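You operate a simulated robot arm through the tools that you are given. There is no shell and no other tool. Be economical: measure what you need, move in short steps, check, and stop when the job is done.

You run a simulated robot arm. Do the job below in one go: nothing can be reset, and whatever is moved stays where it is left.

## Task
Set pan, tilt and balance as the slate says, then press Set.

Only the result counts: the job must be done as asked and must still hold three seconds after the hand-in. Knocking over, shifting, dropping, spilling or breaking anything else fails it.

## Robot
A 7-joint arm with a two-finger parallel gripper, fixed in place. Base frame: the origin is at the foot of the arm, x ahead of it, y to its left, z up. Lengths are in mm, angles in rad, forces in N, time in s.
With the tool pointing down near the work surface it reaches from about 240 to 680 mm from the base axis. Its first joint turns from -1.152 to 1.152 rad. Payload 2.4 kg.
The TCP is the grasp point between the finger pads, 30 mm short of the fingertips. In the tool frame z runs along the fingers and y along their closing line. Largest opening 94 mm; finger width 28, thickness 10; the body of the gripper, 50 by 96 mm, starts 55 mm behind the TCP.
Orientation is that of the tool frame in the base frame, as a unit quaternion [w, x, y, z]. With the fingers straight down and closing along the base's y, the tool's x points along the base's -x, its y along +y and its z along -z.

## Interface
- The arm moves only by the tool step_arm. Its argument "plan" is one flat list of numbers, 7 for each row, row after row: the shift along the base's x, y, z in m, then the turn, a rotation vector about the base's x, y, z in rad, then the opening in per cent of the stroke, from 0 (shut) to 100 (fully open). In form: [x, y, z, rx, ry, rz, gripper, x, y, z, rx, ry, rz, gripper, ...]. A call has 1 to 8 rows; each row shifts and turns the commanded pose from where the row before left it. Each row takes 0.2 s and may step no farther than 50 mm and 0.15 rad from the row before; otherwise, or with a gripper value out of range, the whole call is refused. A pose out of reach is approached as far as the arm can. The call stops where the force on the tool passes 40 N (or 10 N more than at its start, if that is more) or the arm is blocked; 0.2 s more then pass. Each finger travels about 153 mm/s and halts on what it meets, pressing with about 23 N; the grip force reading is that of the motor and also rises with nothing between the fingers. The clock runs only during rows and for 0.2 s after the last one: add rows that do not move to give the fingers time. It gives the time, the measured TCP pose, the force on the tool (base axes), the opening and the grip force at its end, in the units of the frame above (readings bear some noise), and new pictures: "views" is both (left out), scene, wrist or none.
- Cameras (640 x 400 px; columns grow to the right, rows downward): "scene" is fixed at [29.7, 457.4, 1463]; the picture's right is [-0.78, -0.63, 0.00], its down [-0.29, 0.36, -0.89] and it looks along [0.56, -0.69, -0.46] (base axes); focal length 316 px, centre (320, 200). "wrist" rides on the gripper at [76, 14, -103] in the tool frame; the picture's right is [-0.18, 0.98, 0.00], its down [-0.75, -0.14, -0.64] and it looks along [-0.63, -0.12, 0.77] (tool axes); focal length 243 px, centre (320, 200). There is no depth. A picture from a camera that has moved, and an enlarged one, comes with that camera's place and axes in the base frame and with its lens. The place of the scene camera against the robot may be out by one fixed shift of up to 25 mm in any direction.
- zoom(camera, box): a new picture of the part [left, top, right, bottom] of that camera's present view, enlarged. It takes no simulated time.
- sign_off(): hands the job in; it is judged then, once.

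Work in short steps. Places have to be worked out from the pictures, the camera data and where the tool is seen: move nearer, look again, correct. Check each grasp and each placing, and mend what went wrong. You have 120 turns and 200 pictures in all, those below and enlarged ones among them. Open the gripper and draw the arm clear of the work before you hand the job in, unless the task says otherwise; then end with one line.

The tools are called after "Emit:" by a JSON object that holds its "method" and its "body". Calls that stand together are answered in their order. step_arm: Moves the arm, as the interface text tells. Its arguments: {"type":"object","properties":{"plan":{"type":"array","items":{"type":"number"}},"views":{"type":"string","enum":["both","scene","wrist","none"]}},"required":["plan"]} The other tools are called the same way: zoom (camera, box) takes an enlarged picture of a part of a camera's view; sign_off () hands the job in.

At the start:

```text
time: 0.0
ee_pos: [311.5, 128.8, 1234.1]
tool_rot: [-0.001, 0.0, 1.0, 0.0]
contact_force: [-1.3, 0.3, -1.1]
grip_width: 94.0
finger_force: 0.1
```

scene: 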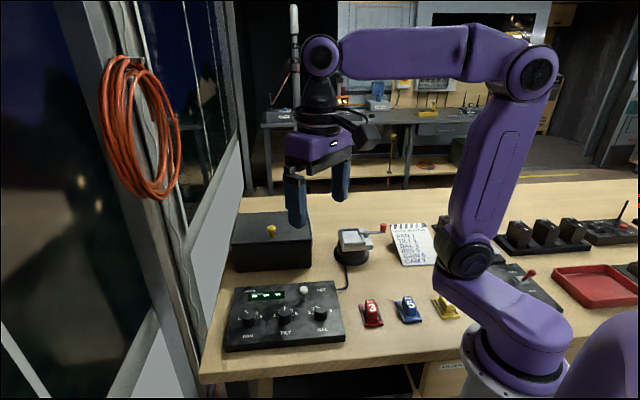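
wrist: 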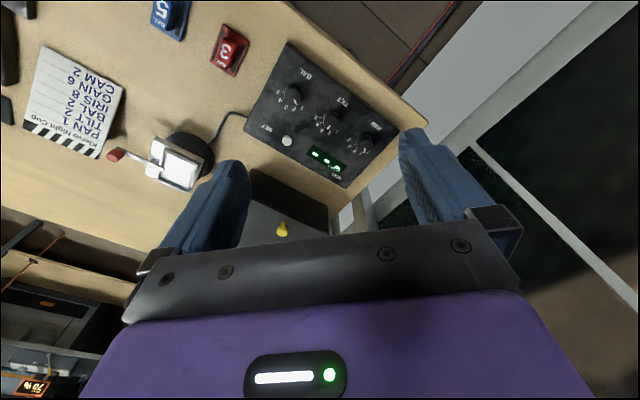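

I'll zoom on the slate and the control box to read them.

Emit:
{"method": "zoom", "body": {"camera": "scene", "box": [380, 210, 450, 275]}}

Emit:
{"method": "zoom", "body": {"camera": "scene", "box": [215, 270, 355, 358]}}

Emit:
{"method": "zoom", "body": {"camera": "wrist", "box": [240, 30, 430, 200]}}

Emit:
{"method": "zoom", "body": {"camera": "wrist", "box": [10, 40, 140, 165]}}

```text
6.15 times, centred on (415, 242) of scene
camera zoom: at [29.7, 457.4, 1463.0], right [-0.78, -0.63, 0.0], down [-0.29, 0.36, -0.89], along [0.56, -0.69, -0.46], focal length 1945 px, centre (-265, -62)
```

zoom: 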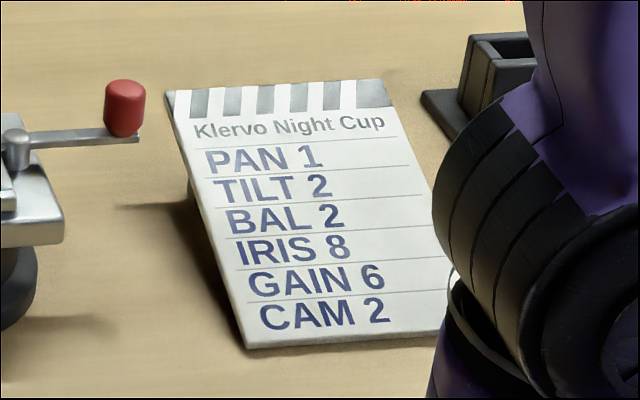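

```text
4.55 times, centred on (285, 314) of scene
camera zoom: at [29.7, 457.4, 1463.0], right [-0.78, -0.63, 0.0], down [-0.29, 0.36, -0.89], along [0.56, -0.69, -0.46], focal length 1436 px, centre (479, -318)
```

zoom: 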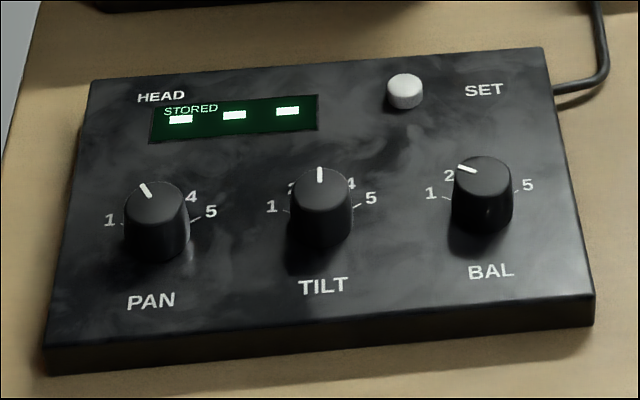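

```text
2.35 times, centred on (335, 115) of wrist
camera zoom: at [235.9, 142.1, 1337.4], right [0.18, 0.98, 0.0], down [0.75, -0.14, 0.64], along [0.63, -0.12, -0.77], focal length 571 px, centre (285, 400)
```

zoom: 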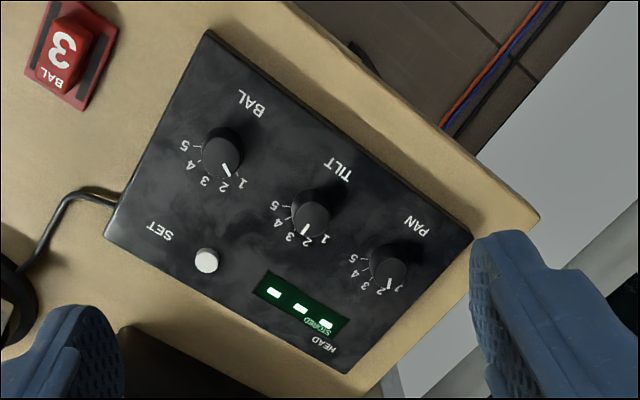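

```text
3.20 times, centred on (75, 102) of wrist
camera zoom: at [235.9, 142.1, 1337.4], right [0.18, 0.98, 0.0], down [0.75, -0.14, 0.64], along [0.63, -0.12, -0.77], focal length 776 px, centre (1104, 512)
```

zoom: 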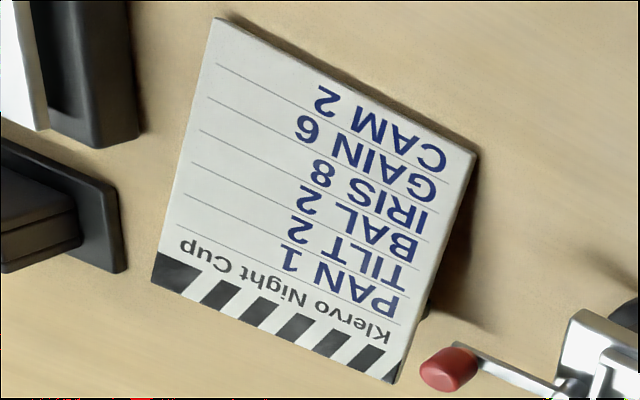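

The slate reads PAN 1, TILT 2, BAL 2. Estimated knob positions: PAN ≈(430,179), TILT ≈(387,131), BAL ≈(336,83). I'll move above TILT for a closer look.

Emit:
{"method": "step_arm", "body": {"plan": [0.025, 0, -0.04, 0, 0, 0, 100, 0.025, 0, -0.04, 0, 0, 0, 100, 0.025, 0.002, -0.04, 0, 0, 0, 100, 0, 0, 0, 0, 0, 0, 100]}}

```text
time: 1.0
ee_pos: [385.6, 128.3, 1114.4]
tool_rot: [0.0, 0.0, 1.0, 0.0]
contact_force: [-0.4, -0.1, 0.0]
grip_width: 94.0
finger_force: 0.0
camera wrist: at [309.6, 141.2, 1217.1], right [0.18, 0.98, 0.0], down [0.75, -0.14, 0.64], along [0.63, -0.12, -0.77], focal length 243 px, centre (320, 200)
```

scene: 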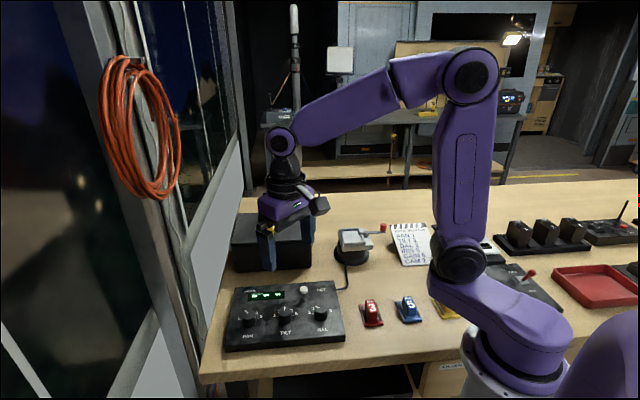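
wrist: 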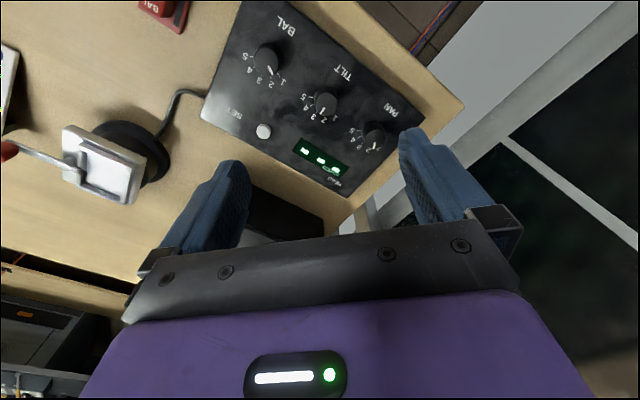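

Emit:
{"method": "zoom", "body": {"camera": "wrist", "box": [200, 0, 440, 200]}}

Emit:
{"method": "zoom", "body": {"camera": "scene", "box": [225, 280, 345, 350]}}

Emit:
{"method": "zoom", "body": {"camera": "scene", "box": [350, 285, 460, 330]}}

```text
2.00 times, centred on (320, 100) of wrist
camera zoom: at [309.6, 141.2, 1217.1], right [0.18, 0.98, 0.0], down [0.75, -0.14, 0.64], along [0.63, -0.12, -0.77], focal length 485 px, centre (320, 400)
```

zoom: 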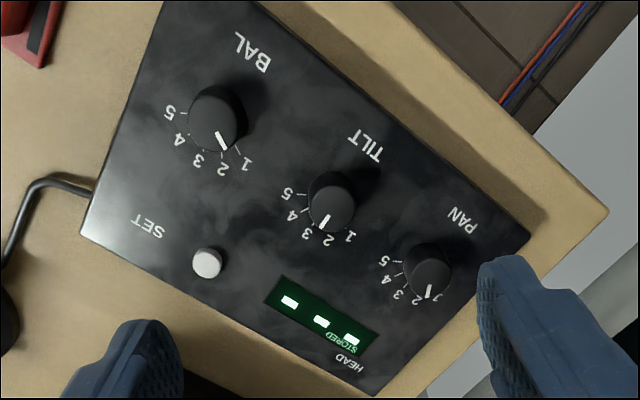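

```text
5.33 times, centred on (285, 315) of scene
camera zoom: at [29.7, 457.4, 1463.0], right [-0.78, -0.63, 0.0], down [-0.29, 0.36, -0.89], along [0.56, -0.69, -0.46], focal length 1686 px, centre (507, -413)
```

zoom: 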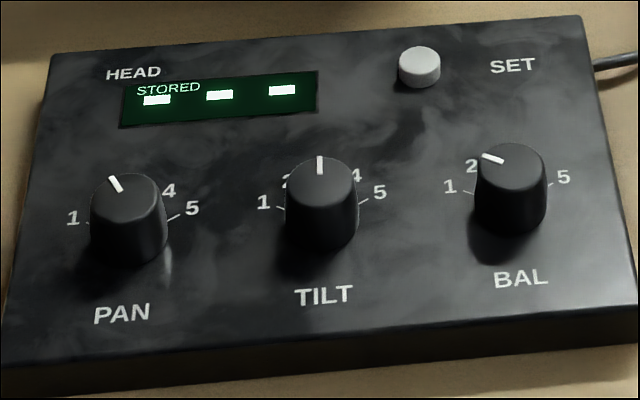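

```text
5.82 times, centred on (405, 308) of scene
camera zoom: at [29.7, 457.4, 1463.0], right [-0.78, -0.63, 0.0], down [-0.29, 0.36, -0.89], along [0.56, -0.69, -0.46], focal length 1839 px, centre (-174, -426)
```

zoom: 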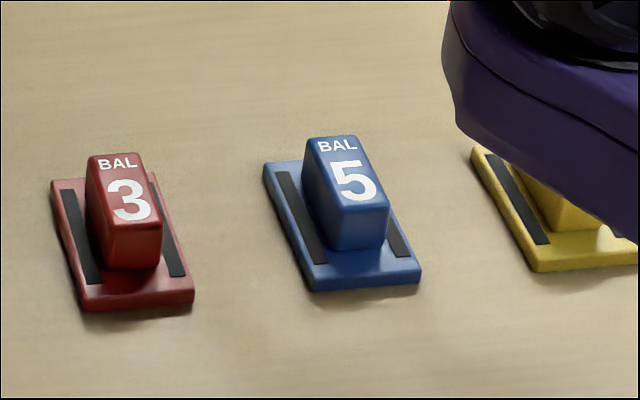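

Knobs look continuous (TILT between 2 and 3, PAN near 2, BAL between 1 and 2). I'll lower over TILT, fingers partly closed, for a close, better-measured view.

Emit:
{"method": "step_arm", "body": {"plan": [0.005, 0.001, -0.04, 0, 0, 0, 80, 0.004, 0.001, -0.034, 0, 0, 0, 64, 0, 0, 0, 0, 0, 0, 64]}}

Emit:
{"method": "zoom", "body": {"camera": "wrist", "box": [160, 0, 480, 200]}}

```text
time: 1.8
ee_pos: [393.7, 130.9, 1037.8]
tool_rot: [0.0, -0.001, 1.0, 0.0]
contact_force: [-0.3, 0.7, 0.1]
grip_width: 60.1
finger_force: 0.1
camera wrist: at [318.4, 145.8, 1140.4], right [0.18, 0.98, 0.0], down [0.75, -0.14, 0.64], along [0.63, -0.12, -0.77], focal length 243 px, centre (320, 200)
```

scene: 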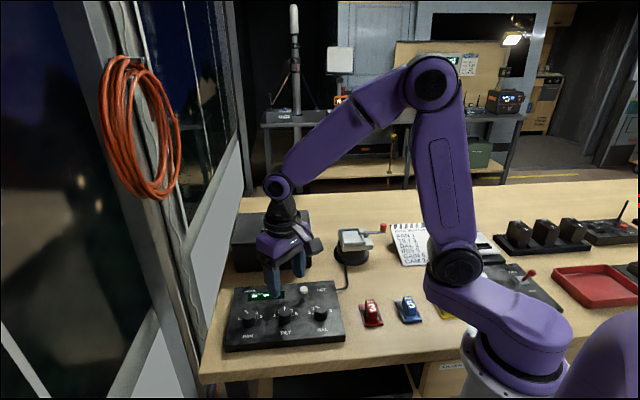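
wrist: 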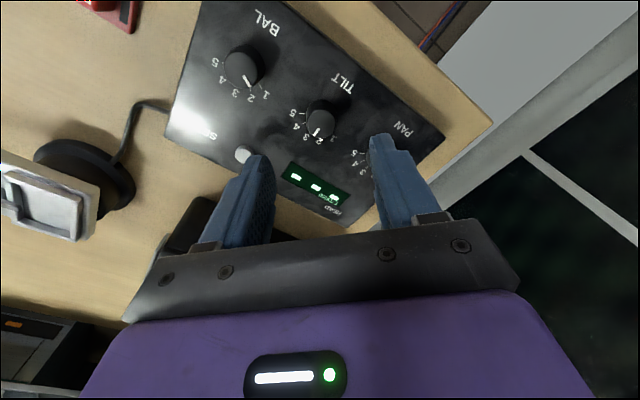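

```text
2.00 times, centred on (320, 100) of wrist
camera zoom: at [318.4, 145.8, 1140.4], right [0.18, 0.98, 0.0], down [0.75, -0.14, 0.64], along [0.63, -0.12, -0.77], focal length 485 px, centre (320, 400)
```

zoom: 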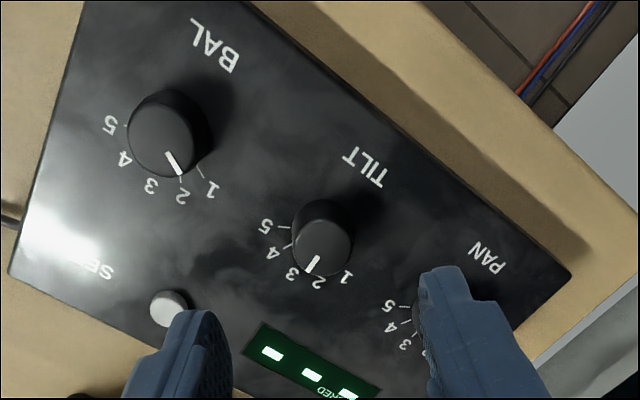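

I need a better parallax, so I shift the camera +x (rising a bit to stay clear of the rear black box) to see knobs from more directly above.

Emit:
{"method": "step_arm", "body": {"plan": [0.0, 0, 0.03, 0, 0, 0, 64, 0.045, 0, 0.0, 0, 0, 0, 64, 0, 0, 0, 0, 0, 0, 64]}}

Emit:
{"method": "zoom", "body": {"camera": "wrist", "box": [160, 0, 480, 200]}}

```text
time: 2.6
ee_pos: [441.9, 130.8, 1070.5]
tool_rot: [-0.001, 0.0, 1.0, 0.0]
contact_force: [0.2, 0.3, -0.4]
grip_width: 60.3
finger_force: 0.1
camera wrist: at [365.2, 144.5, 1173.3], right [0.18, 0.98, 0.0], down [0.75, -0.14, 0.64], along [0.63, -0.12, -0.77], focal length 243 px, centre (320, 200)
```

scene: 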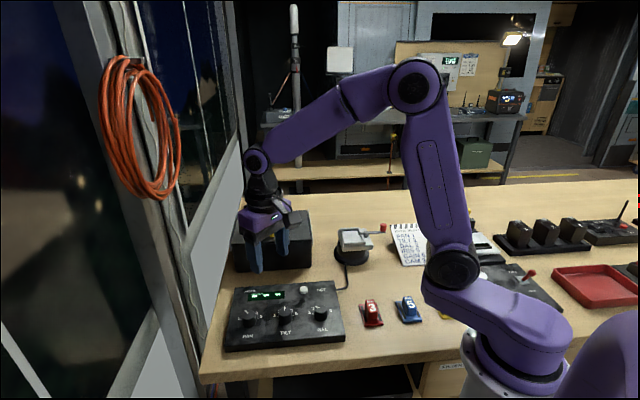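
wrist: 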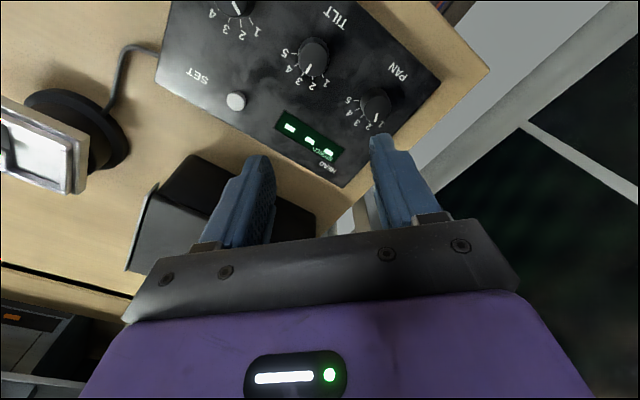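

```text
2.00 times, centred on (320, 100) of wrist
camera zoom: at [365.2, 144.5, 1173.3], right [0.18, 0.98, 0.0], down [0.75, -0.14, 0.64], along [0.63, -0.12, -0.77], focal length 485 px, centre (320, 400)
```

zoom: 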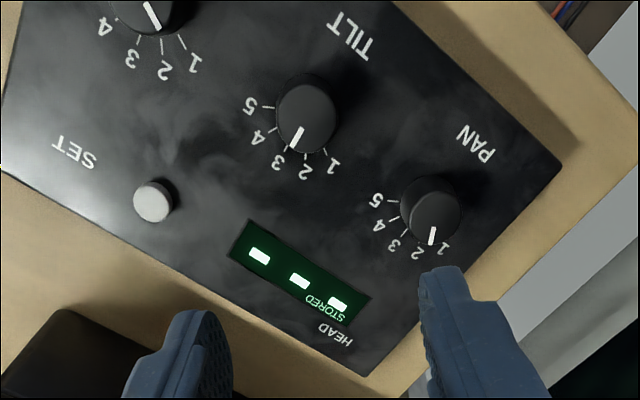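

Emit:
{"method": "zoom", "body": {"camera": "wrist", "box": [270, 20, 350, 100]}}

Emit:
{"method": "zoom", "body": {"camera": "wrist", "box": [335, 70, 415, 150]}}

```text
5.00 times, centred on (310, 60) of wrist
camera zoom: at [365.2, 144.5, 1173.3], right [0.18, 0.98, 0.0], down [0.75, -0.14, 0.64], along [0.63, -0.12, -0.77], focal length 1213 px, centre (370, 900)
```

zoom: 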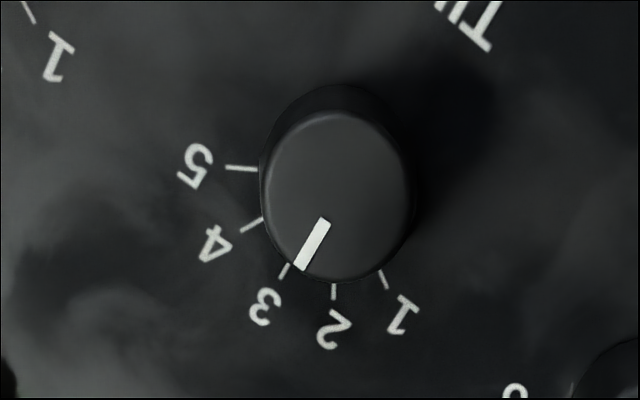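

```text
5.00 times, centred on (375, 110) of wrist
camera zoom: at [365.2, 144.5, 1173.3], right [0.18, 0.98, 0.0], down [0.75, -0.14, 0.64], along [0.63, -0.12, -0.77], focal length 1213 px, centre (45, 650)
```

zoom: 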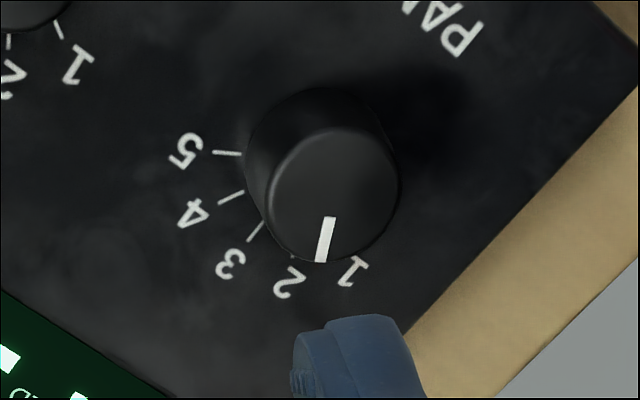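

Measured with the view geometry, ticks are 30° apart: PAN points at 2, TILT at ~3, BAL at ~1. So I need PAN +30°, TILT about +28°, BAL −30° (about +z). Now I go above TILT and descend partly.

Emit:
{"method": "step_arm", "body": {"plan": [-0.044, 0.001, 0, 0, 0, 0, 60, 0, 0, -0.04, 0, 0, 0, 60, 0, 0, -0.03, 0, 0, 0, 60, 0, 0, 0, 0, 0, 0, 60]}}

Emit:
{"method": "zoom", "body": {"camera": "wrist", "box": [200, 50, 440, 200]}}

Emit:
{"method": "zoom", "body": {"camera": "scene", "box": [215, 220, 355, 358]}}

```text
time: 3.6
ee_pos: [396.7, 132.3, 997.8]
tool_rot: [0.0, 0.0, 1.0, 0.0]
contact_force: [0.5, 0.5, 0.3]
grip_width: 56.4
finger_force: 0.1
camera wrist: at [320.5, 146.1, 1101.4], right [0.18, 0.98, 0.0], down [0.75, -0.14, 0.64], along [0.63, -0.12, -0.77], focal length 243 px, centre (320, 200)
```

scene: 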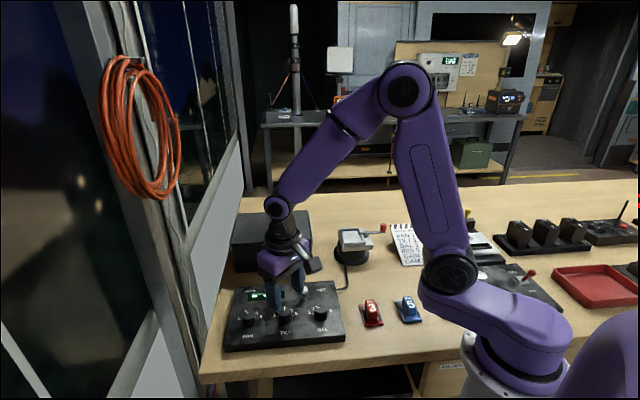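
wrist: 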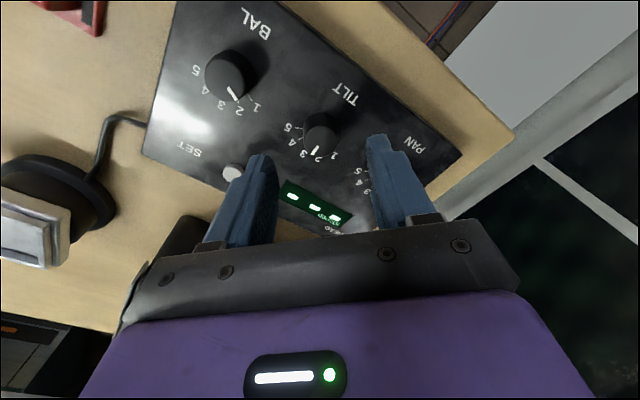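

```text
2.67 times, centred on (320, 125) of wrist
camera zoom: at [320.5, 146.1, 1101.4], right [0.18, 0.98, 0.0], down [0.75, -0.14, 0.64], along [0.63, -0.12, -0.77], focal length 647 px, centre (320, 400)
```

zoom: 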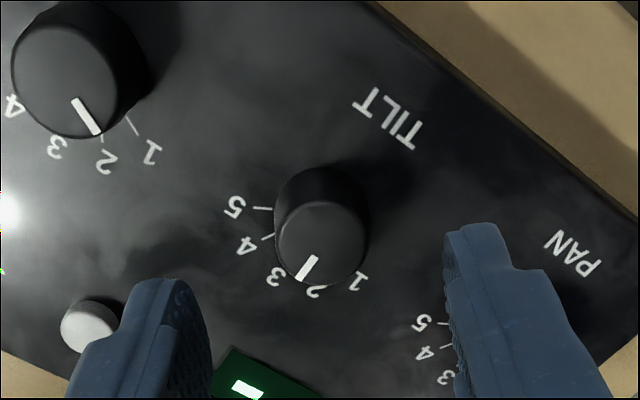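

```text
2.90 times, centred on (285, 289) of scene
camera zoom: at [29.7, 457.4, 1463.0], right [-0.78, -0.63, 0.0], down [-0.29, 0.36, -0.89], along [0.56, -0.69, -0.46], focal length 916 px, centre (421, -58)
```

zoom: 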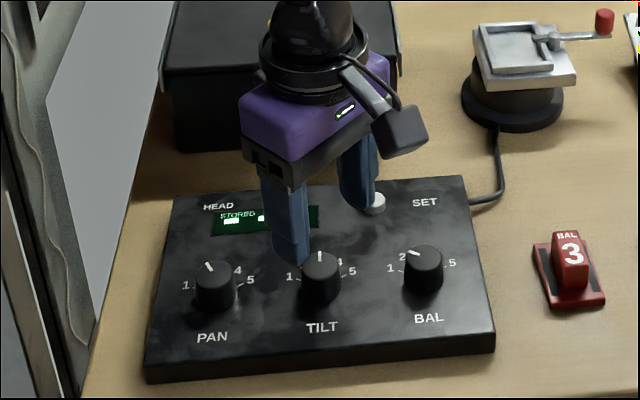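

Knob top centre shows at (320,141), just where it should be if the top is at z≈950. Descending 28 mm and rechecking.

Emit:
{"method": "step_arm", "body": {"plan": [0, 0, -0.014, 0, 0, 0, 60, 0, 0, -0.014, 0, 0, 0, 60, 0, 0, 0, 0, 0, 0, 60]}}

Emit:
{"method": "zoom", "body": {"camera": "wrist", "box": [200, 70, 440, 220]}}

Emit:
{"method": "zoom", "body": {"camera": "scene", "box": [225, 250, 345, 350]}}

```text
time: 4.4
ee_pos: [397.5, 131.8, 970.2]
tool_rot: [-0.001, -0.002, 1.0, 0.0]
contact_force: [-0.2, -0.5, -0.4]
grip_width: 56.3
finger_force: 0.0
camera wrist: at [320.7, 146.3, 1073.5], right [0.18, 0.98, 0.0], down [0.75, -0.14, 0.64], along [0.63, -0.12, -0.77], focal length 243 px, centre (320, 200)
```

scene: 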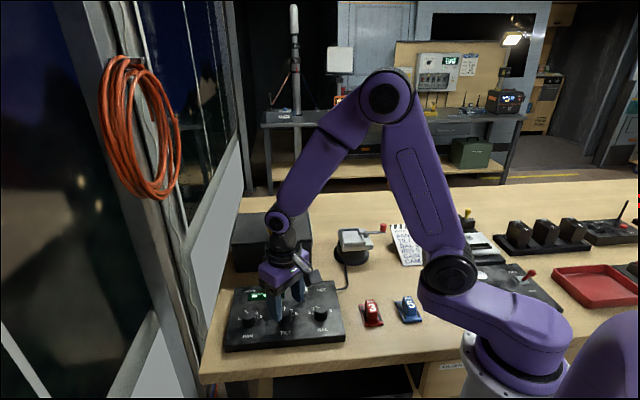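
wrist: 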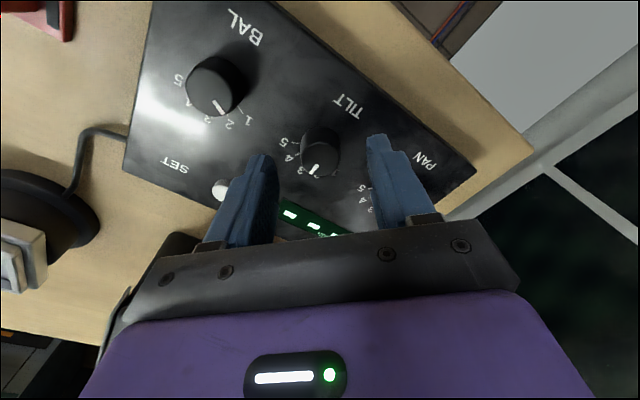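

```text
2.67 times, centred on (320, 145) of wrist
camera zoom: at [320.7, 146.3, 1073.5], right [0.18, 0.98, 0.0], down [0.75, -0.14, 0.64], along [0.63, -0.12, -0.77], focal length 647 px, centre (320, 347)
```

zoom: 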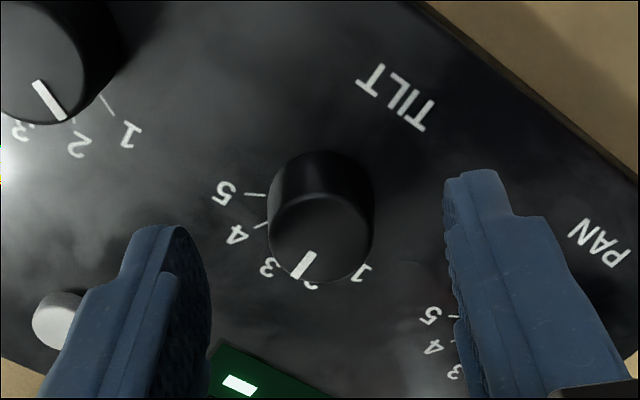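

```text
4.00 times, centred on (285, 300) of scene
camera zoom: at [29.7, 457.4, 1463.0], right [-0.78, -0.63, 0.0], down [-0.29, 0.36, -0.89], along [0.56, -0.69, -0.46], focal length 1264 px, centre (460, -200)
```

zoom: 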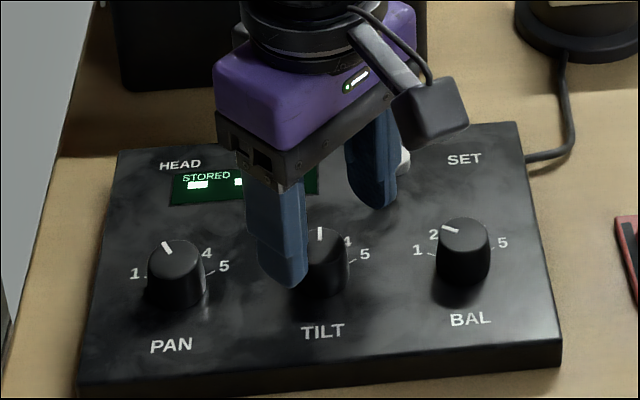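

The row progression puts the knob top near z≈940; tips are now level with it. I'll lower 12 mm so the tips overlap the knob, checking force.

Emit:
{"method": "step_arm", "body": {"plan": [0.001, 0, -0.006, 0, 0, 0, 60, 0, 0, -0.006, 0, 0, 0, 60, 0, 0, 0, 0, 0, 0, 60]}}

Emit:
{"method": "zoom", "body": {"camera": "scene", "box": [225, 250, 345, 350]}}

Emit:
{"method": "zoom", "body": {"camera": "wrist", "box": [200, 70, 440, 220]}}

```text
time: 5.2
ee_pos: [396.9, 133.2, 960.3]
tool_rot: [0.0, 0.0, 1.0, 0.001]
contact_force: [0.5, 0.0, -0.2]
grip_width: 56.5
finger_force: 0.2
camera wrist: at [321.4, 146.5, 1062.8], right [0.18, 0.98, 0.0], down [0.75, -0.14, 0.64], along [0.63, -0.12, -0.77], focal length 243 px, centre (320, 200)
```

scene: 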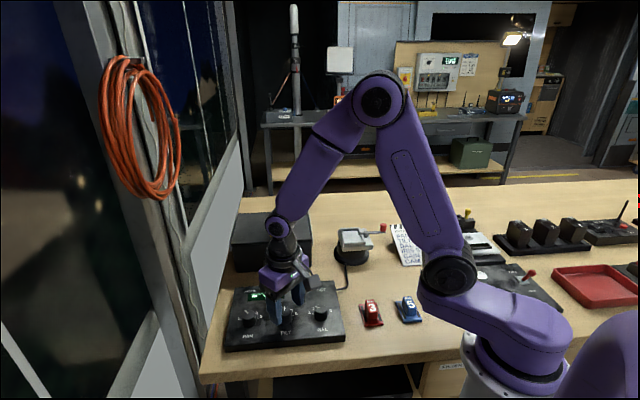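
wrist: 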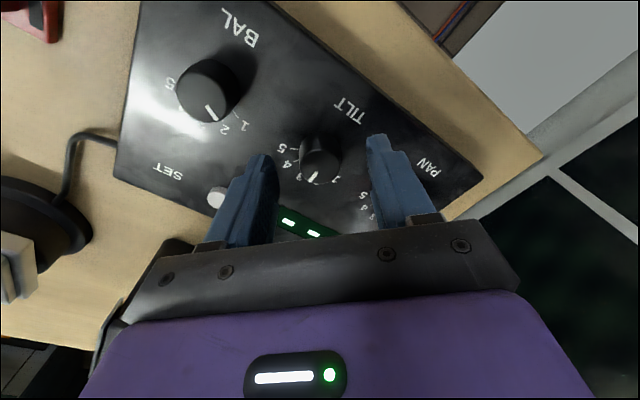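

```text
4.00 times, centred on (285, 300) of scene
camera zoom: at [29.7, 457.4, 1463.0], right [-0.78, -0.63, 0.0], down [-0.29, 0.36, -0.89], along [0.56, -0.69, -0.46], focal length 1264 px, centre (460, -200)
```

zoom: 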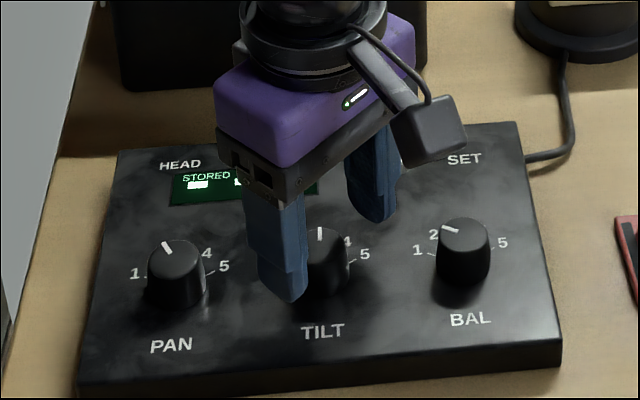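

```text
2.67 times, centred on (320, 145) of wrist
camera zoom: at [321.4, 146.5, 1062.8], right [0.18, 0.98, 0.0], down [0.75, -0.14, 0.64], along [0.63, -0.12, -0.77], focal length 647 px, centre (320, 347)
```

zoom: 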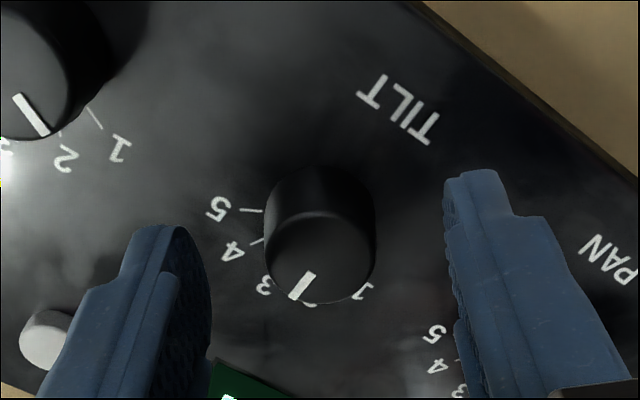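

Centred (top at expected row 166). Closing on the knob.

Emit:
{"method": "step_arm", "body": {"plan": [0, 0, -0.002, 0, 0, 0, 20, 0, 0, 0, 0, 0, 0, 10, 0, 0, 0, 0, 0, 0, 10], "views": "wrist"}}

Emit:
{"method": "zoom", "body": {"camera": "wrist", "box": [240, 100, 400, 200]}}

```text
time: 6.0
ee_pos: [397.8, 132.1, 957.9]
tool_rot: [0.0, 0.0, 1.0, 0.0]
contact_force: [0.2, -0.2, -1.0]
grip_width: 9.3
finger_force: 0.1
camera wrist: at [322.0, 146.3, 1060.5], right [0.18, 0.98, 0.0], down [0.75, -0.14, 0.64], along [0.63, -0.12, -0.77], focal length 243 px, centre (320, 200)
```

wrist: 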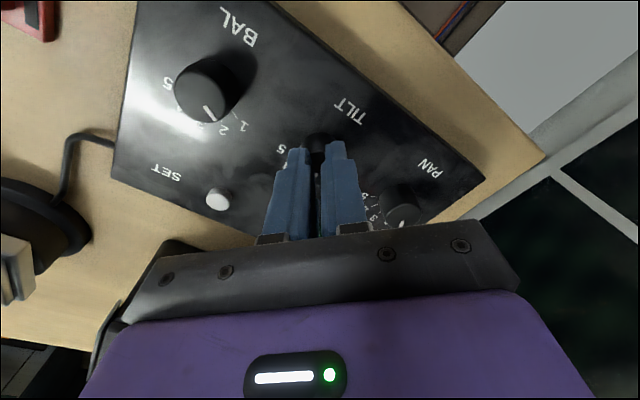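

```text
4.00 times, centred on (320, 150) of wrist
camera zoom: at [322.0, 146.3, 1060.5], right [0.18, 0.98, 0.0], down [0.75, -0.14, 0.64], along [0.63, -0.12, -0.77], focal length 970 px, centre (320, 400)
```

zoom: 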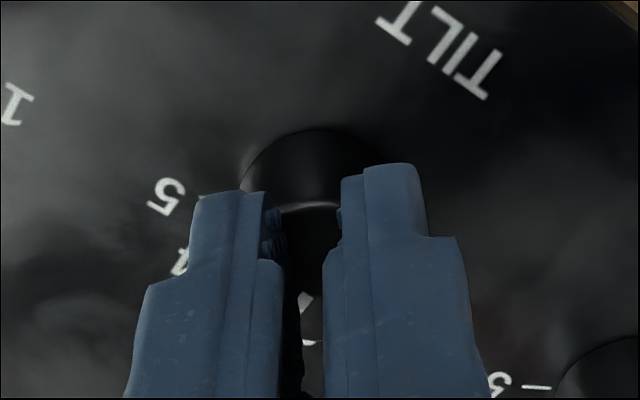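

The fingers closed to 9 mm without touching: the knob top is below the tips (z<928). That agrees with my parallax triangulation (top ≈920, x≈407). Reopen, shift +9 mm in x, lower a bit, recheck.

Emit:
{"method": "step_arm", "body": {"plan": [0, 0, 0, 0, 0, 0, 60, 0, 0, 0, 0, 0, 0, 60, 0.009, -0.001, 0, 0, 0, 0, 60, 0, 0, -0.008, 0, 0, 0, 60, 0, 0, 0, 0, 0, 0, 60]}}

Emit:
{"method": "zoom", "body": {"camera": "wrist", "box": [240, 80, 400, 180]}}

Emit:
{"method": "zoom", "body": {"camera": "scene", "box": [225, 250, 345, 350]}}

```text
time: 7.2
ee_pos: [407.2, 132.4, 949.8]
tool_rot: [0.0, 0.0, 1.0, 0.0]
contact_force: [0.2, -0.5, -0.4]
grip_width: 56.6
finger_force: 0.1
camera wrist: at [330.7, 144.9, 1052.8], right [0.18, 0.98, 0.0], down [0.75, -0.14, 0.64], along [0.63, -0.12, -0.77], focal length 243 px, centre (320, 200)
```

scene: 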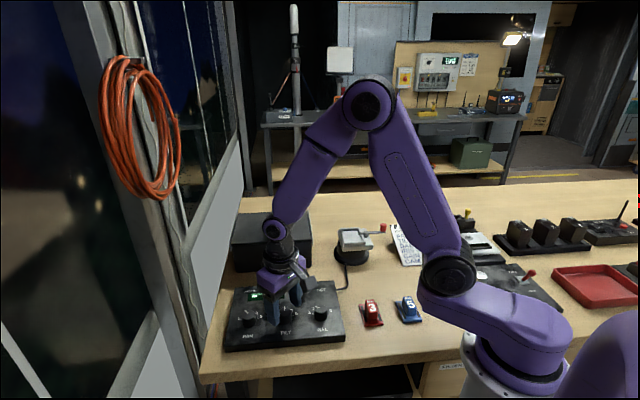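
wrist: 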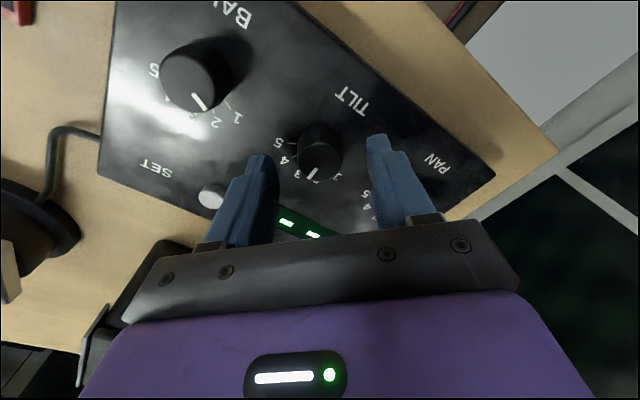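

```text
4.00 times, centred on (320, 130) of wrist
camera zoom: at [330.7, 144.9, 1052.8], right [0.18, 0.98, 0.0], down [0.75, -0.14, 0.64], along [0.63, -0.12, -0.77], focal length 970 px, centre (320, 480)
```

zoom: 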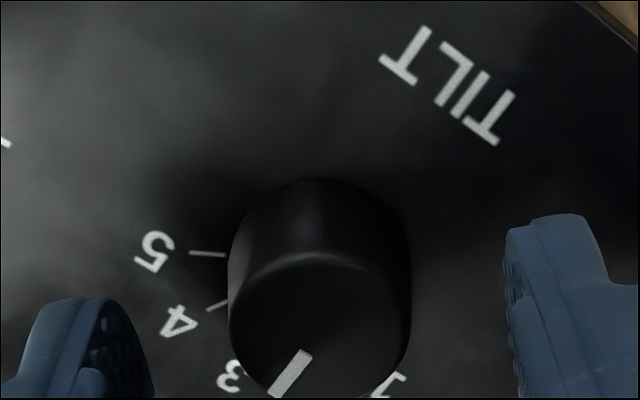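

```text
4.00 times, centred on (285, 300) of scene
camera zoom: at [29.7, 457.4, 1463.0], right [-0.78, -0.63, 0.0], down [-0.29, 0.36, -0.89], along [0.56, -0.69, -0.46], focal length 1264 px, centre (460, -200)
```

zoom: 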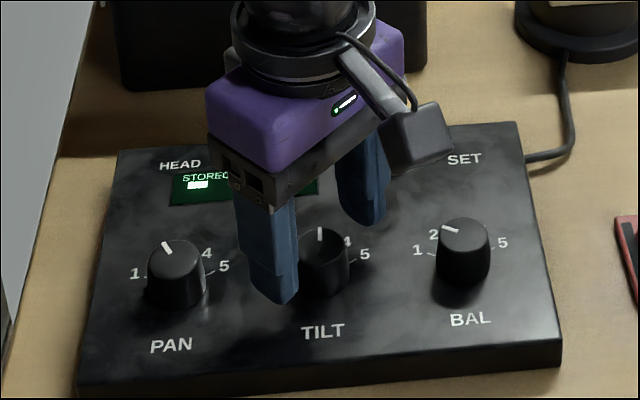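

Centre matches expectation if the top is at ≈920. Lower 9 mm more and close.

Emit:
{"method": "step_arm", "body": {"plan": [0.001, 0, -0.005, 0, 0, 0, 60, 0, 0, -0.004, 0, 0, 0, 60, 0, 0, 0, 0, 0, 0, 30, 0, 0, 0, 0, 0, 0, 10, 0, 0, 0, 0, 0, 0, 10]}}

Emit:
{"method": "zoom", "body": {"camera": "wrist", "box": [240, 100, 400, 200]}}

Emit:
{"method": "zoom", "body": {"camera": "scene", "box": [225, 250, 345, 350]}}

```text
time: 8.4
ee_pos: [407.3, 130.8, 942.3]
tool_rot: [0.0, 0.0, 1.0, 0.0]
contact_force: [0.0, 0.1, -1.9]
grip_width: 28.8
finger_force: 45.4
camera wrist: at [332.0, 144.8, 1044.5], right [0.18, 0.98, 0.0], down [0.75, -0.14, 0.64], along [0.63, -0.12, -0.77], focal length 243 px, centre (320, 200)
```

scene: 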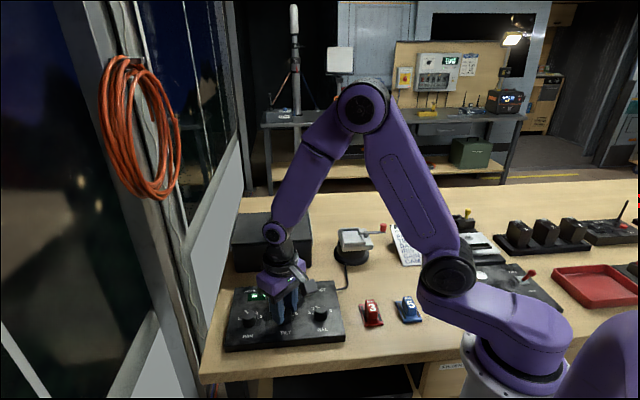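
wrist: 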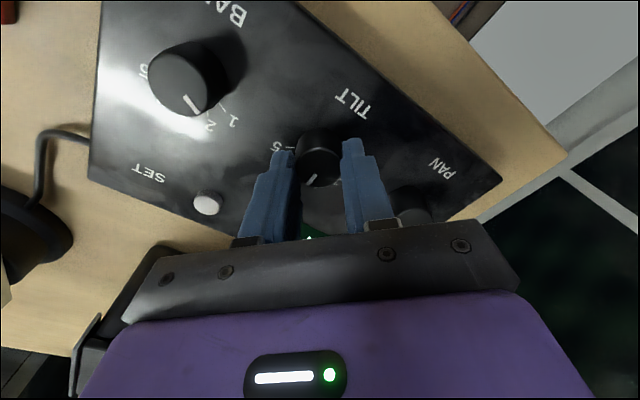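

```text
4.00 times, centred on (320, 150) of wrist
camera zoom: at [332.0, 144.8, 1044.5], right [0.18, 0.98, 0.0], down [0.75, -0.14, 0.64], along [0.63, -0.12, -0.77], focal length 970 px, centre (320, 400)
```

zoom: 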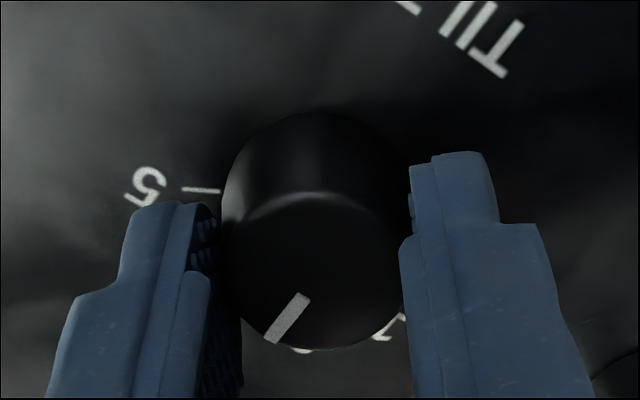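

```text
4.00 times, centred on (285, 300) of scene
camera zoom: at [29.7, 457.4, 1463.0], right [-0.78, -0.63, 0.0], down [-0.29, 0.36, -0.89], along [0.56, -0.69, -0.46], focal length 1264 px, centre (460, -200)
```

zoom: 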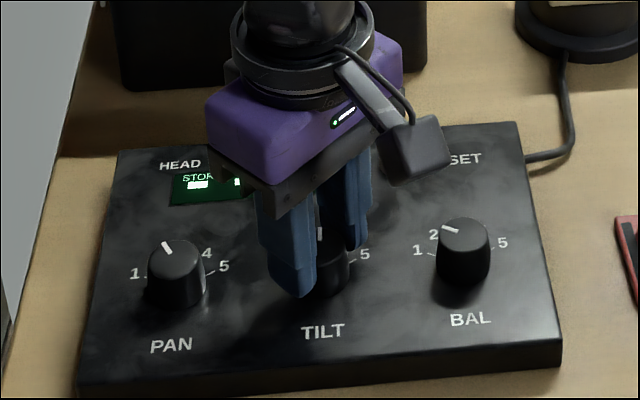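

Grasped (28.8 mm). Now rotate about +z by 0.48 rad, holding grip.

Emit:
{"method": "step_arm", "body": {"plan": [0, 0, 0, 0, 0, 0.12, 10, 0, 0, 0, 0, 0, 0.12, 10, 0, 0, 0, 0, 0, 0.12, 10, 0, 0, 0, 0, 0, 0.12, 10, 0, 0, 0, 0, 0, 0, 10]}}

Emit:
{"method": "zoom", "body": {"camera": "wrist", "box": [240, 100, 400, 200]}}

Emit:
{"method": "zoom", "body": {"camera": "scene", "box": [225, 250, 345, 350]}}

```text
time: 9.6
ee_pos: [408.2, 131.6, 941.4]
tool_rot: [0.001, -0.239, 0.971, 0.0]
contact_force: [-0.7, -2.9, 8.6]
grip_width: 28.5
finger_force: 44.9
camera wrist: at [334.0, 108.6, 1044.5], right [-0.29, 0.96, 0.0], down [0.73, 0.22, 0.64], along [0.61, 0.19, -0.77], focal length 243 px, centre (320, 200)
```

scene: 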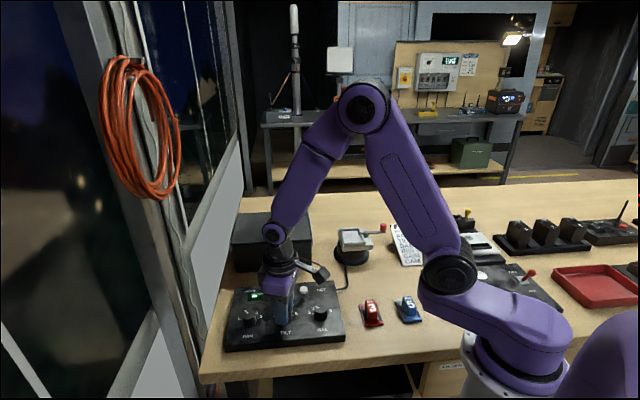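
wrist: 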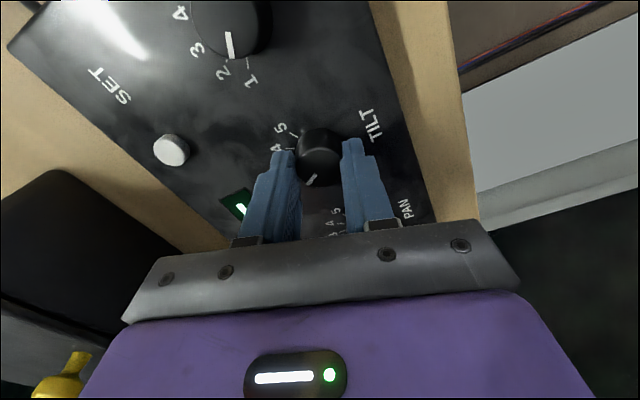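

```text
4.00 times, centred on (320, 150) of wrist
camera zoom: at [334.0, 108.6, 1044.5], right [-0.29, 0.96, 0.0], down [0.73, 0.22, 0.64], along [0.61, 0.19, -0.77], focal length 970 px, centre (320, 400)
```

zoom: 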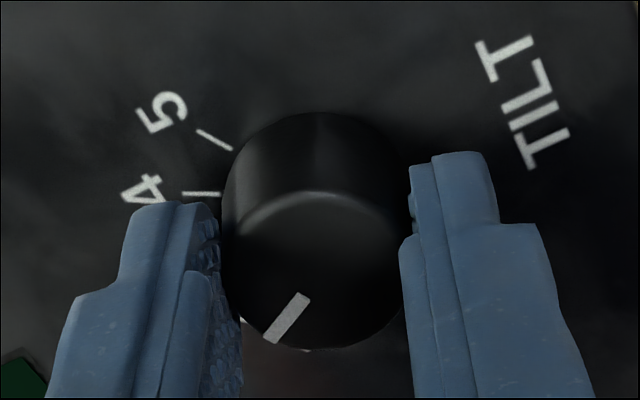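

```text
4.00 times, centred on (285, 300) of scene
camera zoom: at [29.6, 457.3, 1463.0], right [-0.78, -0.63, 0.0], down [-0.29, 0.36, -0.89], along [0.56, -0.69, -0.46], focal length 1264 px, centre (460, -200)
```

zoom: 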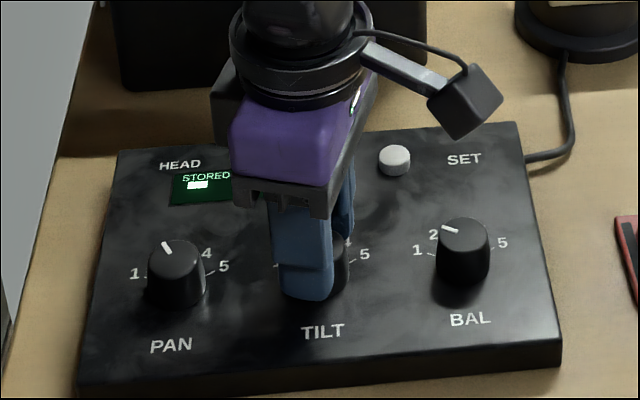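

The knob followed the gripper (27.7° turned). Release, rise 70 mm, turn back, and shift so I can see the TILT result on the way to PAN (expected ≈(463,186)).

Emit:
{"method": "step_arm", "body": {"plan": [0, 0, 0, 0, 0, 0, 60, 0, 0, 0, 0, 0, 0, 60, 0, 0, 0.035, 0, 0, 0, 60, 0, 0, 0.035, 0, 0, -0.12, 60, 0, 0, 0.02, 0, 0, -0.12, 60, 0.02, 0, 0.01, 0, 0, -0.12, 60, 0.02, 0, 0, 0, 0, -0.12, 60, 0, 0, 0, 0, 0, 0, 60]}}

Emit:
{"method": "zoom", "body": {"camera": "wrist", "box": [260, 20, 420, 120]}}

Emit:
{"method": "zoom", "body": {"camera": "scene", "box": [225, 280, 345, 350]}}

```text
time: 11.4
ee_pos: [446.2, 133.3, 1042.3]
tool_rot: [0.0, 0.0, 1.0, 0.001]
contact_force: [0.4, 0.4, -0.2]
grip_width: 56.5
finger_force: 0.0
camera wrist: at [371.6, 147.8, 1144.0], right [0.19, 0.98, 0.0], down [0.75, -0.14, 0.64], along [0.63, -0.12, -0.77], focal length 243 px, centre (320, 200)
```

scene: 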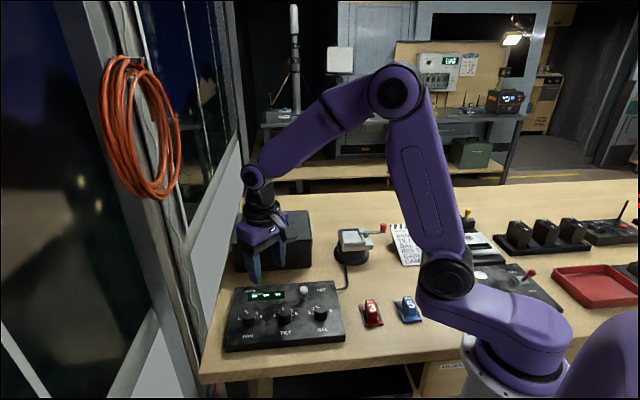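
wrist: 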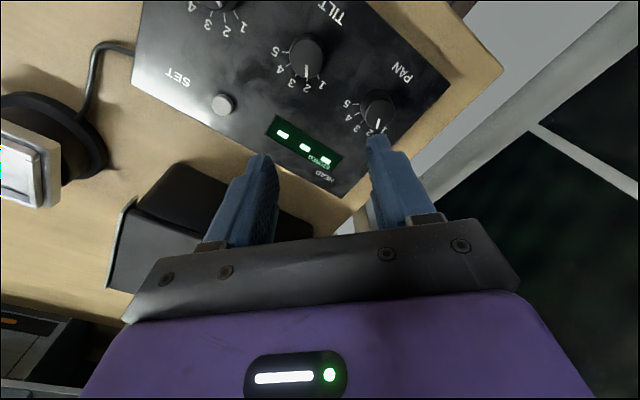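

```text
4.00 times, centred on (340, 70) of wrist
camera zoom: at [371.6, 147.8, 1144.0], right [0.19, 0.98, 0.0], down [0.75, -0.14, 0.64], along [0.63, -0.12, -0.77], focal length 970 px, centre (240, 720)
```

zoom: 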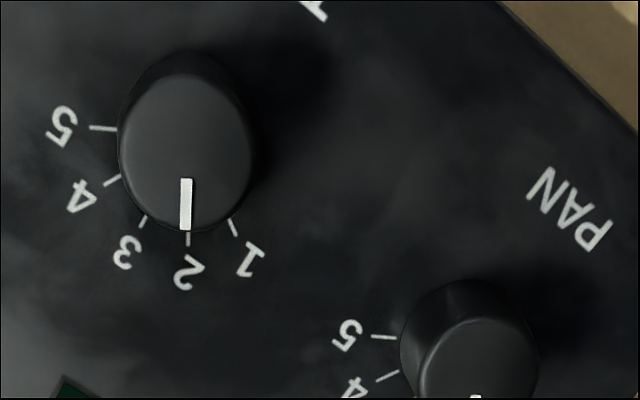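

```text
5.33 times, centred on (285, 315) of scene
camera zoom: at [29.7, 457.4, 1463.0], right [-0.78, -0.63, 0.0], down [-0.29, 0.36, -0.89], along [0.56, -0.69, -0.46], focal length 1686 px, centre (507, -413)
```

zoom: 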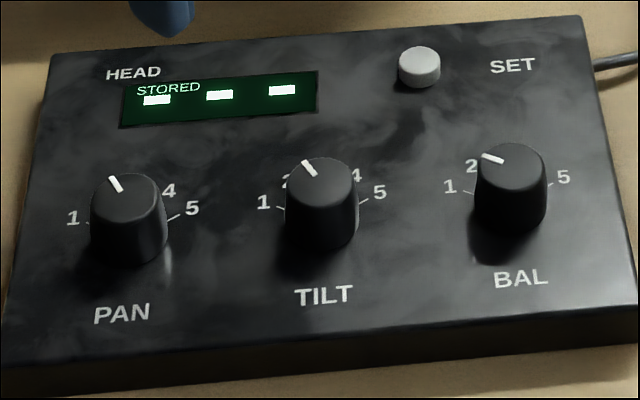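

TILT sits exactly on 2. Now move above PAN, still high, and look.

Emit:
{"method": "step_arm", "body": {"plan": [0.008, 0.026, 0, 0, 0, 0, 60, 0.008, 0.027, 0, 0, 0, 0, 60, 0, 0, -0.03, 0, 0, 0, 60, 0, 0, 0, 0, 0, 0, 60]}}

Emit:
{"method": "zoom", "body": {"camera": "wrist", "box": [240, 80, 400, 180]}}

Emit:
{"method": "zoom", "body": {"camera": "scene", "box": [185, 200, 345, 320]}}

```text
time: 12.4
ee_pos: [461.3, 188.4, 1010.1]
tool_rot: [0.0, 0.001, 1.0, 0.0]
contact_force: [-1.3, 0.4, -0.6]
grip_width: 56.4
finger_force: 0.1
camera wrist: at [385.8, 201.2, 1113.7], right [0.18, 0.98, 0.0], down [0.75, -0.14, 0.64], along [0.63, -0.12, -0.77], focal length 243 px, centre (320, 200)
```

scene: 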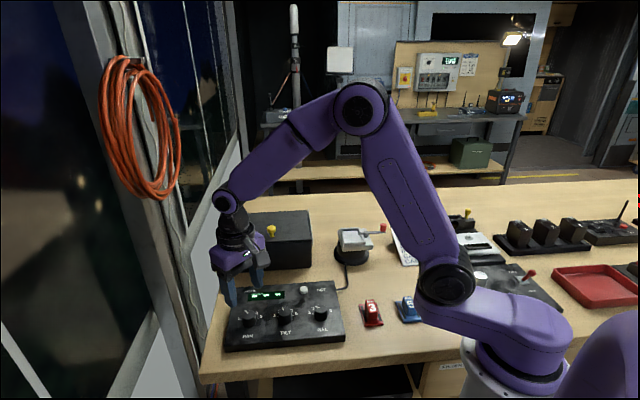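
wrist: 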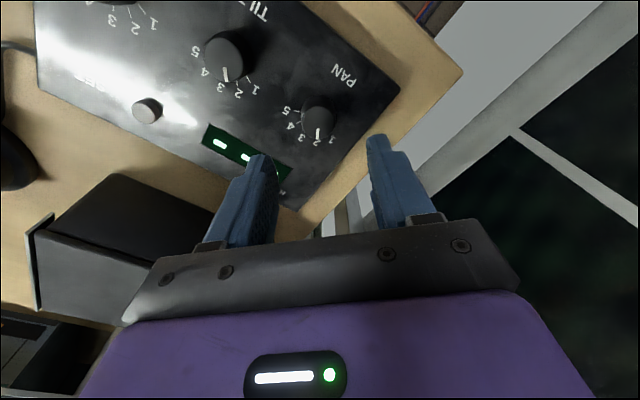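

```text
4.00 times, centred on (320, 130) of wrist
camera zoom: at [385.8, 201.2, 1113.7], right [0.18, 0.98, 0.0], down [0.75, -0.14, 0.64], along [0.63, -0.12, -0.77], focal length 970 px, centre (320, 480)
```

zoom: 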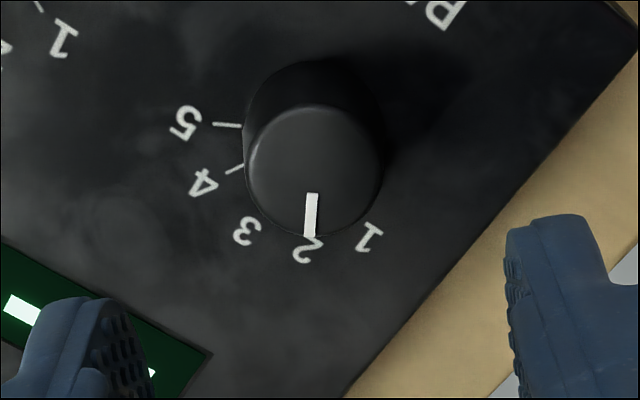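

```text
3.33 times, centred on (265, 260) of scene
camera zoom: at [29.7, 457.4, 1463.0], right [-0.78, -0.63, 0.0], down [-0.29, 0.36, -0.89], along [0.56, -0.69, -0.46], focal length 1053 px, centre (503, 0)
```

zoom: 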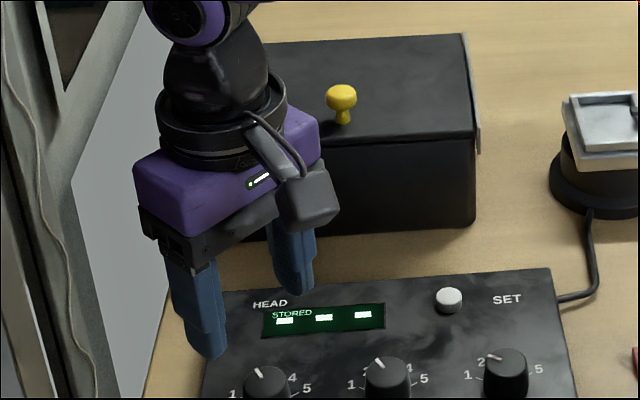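

PAN knob is within ~1.5 mm of centred. Descending to grasp height ~942 and closing.

Emit:
{"method": "step_arm", "body": {"plan": [0.0015, -0.001, -0.03, 0, 0, 0, 60, 0, 0, -0.025, 0, 0, 0, 60, 0, 0, -0.013, 0, 0, 0, 60, 0, 0, 0, 0, 0, 0, 40, 0, 0, 0, 0, 0, 0, 10, 0, 0, 0, 0, 0, 0, 10]}}

Emit:
{"method": "zoom", "body": {"camera": "wrist", "box": [240, 100, 400, 200]}}

Emit:
{"method": "zoom", "body": {"camera": "scene", "box": [185, 220, 345, 350]}}

```text
time: 13.8
ee_pos: [464.4, 185.7, 944.4]
tool_rot: [0.001, -0.001, 1.0, 0.0]
contact_force: [1.1, 6.6, -7.7]
grip_width: 28.3
finger_force: 44.5
camera wrist: at [388.0, 199.8, 1046.0], right [0.18, 0.98, 0.0], down [0.75, -0.14, 0.64], along [0.63, -0.12, -0.77], focal length 243 px, centre (320, 200)
```

scene: 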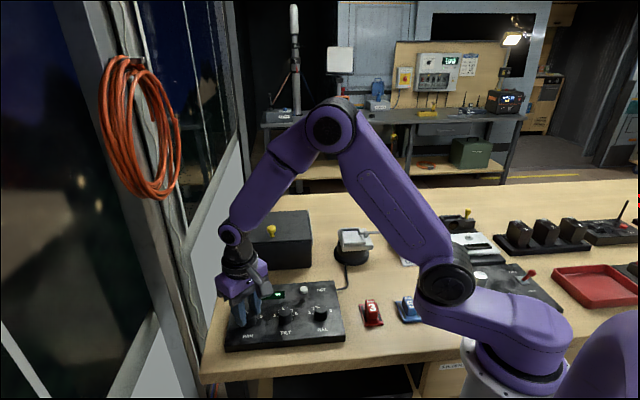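
wrist: 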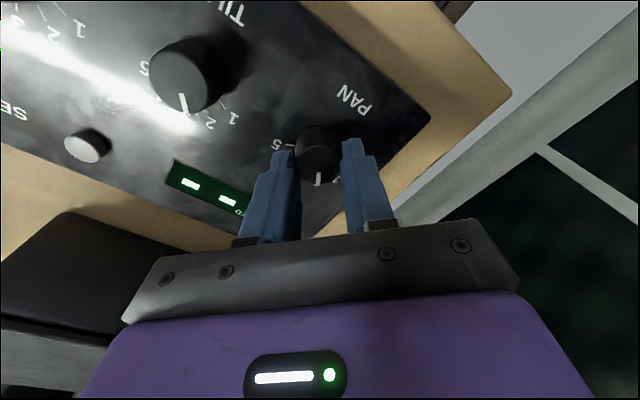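

```text
4.00 times, centred on (320, 150) of wrist
camera zoom: at [388.0, 199.8, 1046.0], right [0.18, 0.98, 0.0], down [0.75, -0.14, 0.64], along [0.63, -0.12, -0.77], focal length 970 px, centre (320, 400)
```

zoom: 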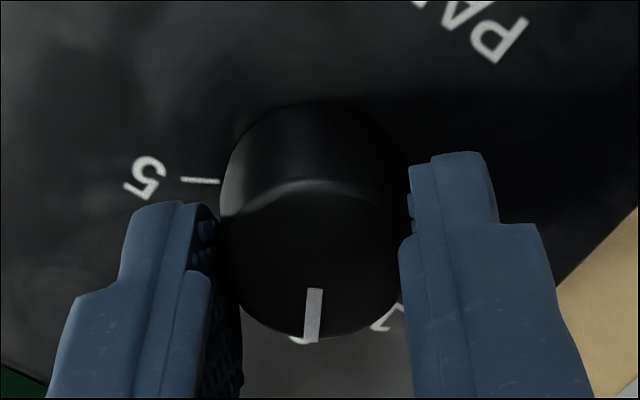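

```text
3.08 times, centred on (265, 285) of scene
camera zoom: at [29.8, 457.6, 1462.9], right [-0.78, -0.63, 0.0], down [-0.29, 0.36, -0.89], along [0.56, -0.69, -0.46], focal length 972 px, centre (489, -62)
```

zoom: 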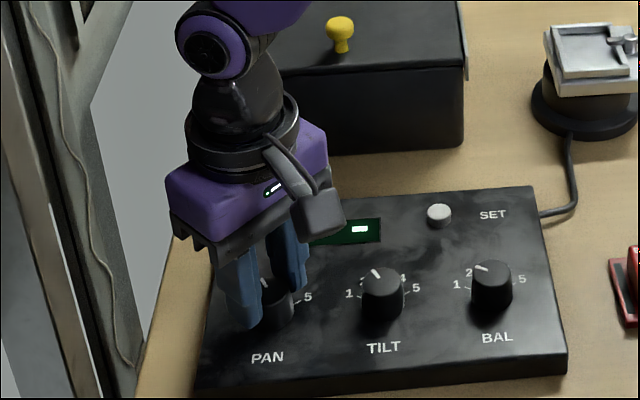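

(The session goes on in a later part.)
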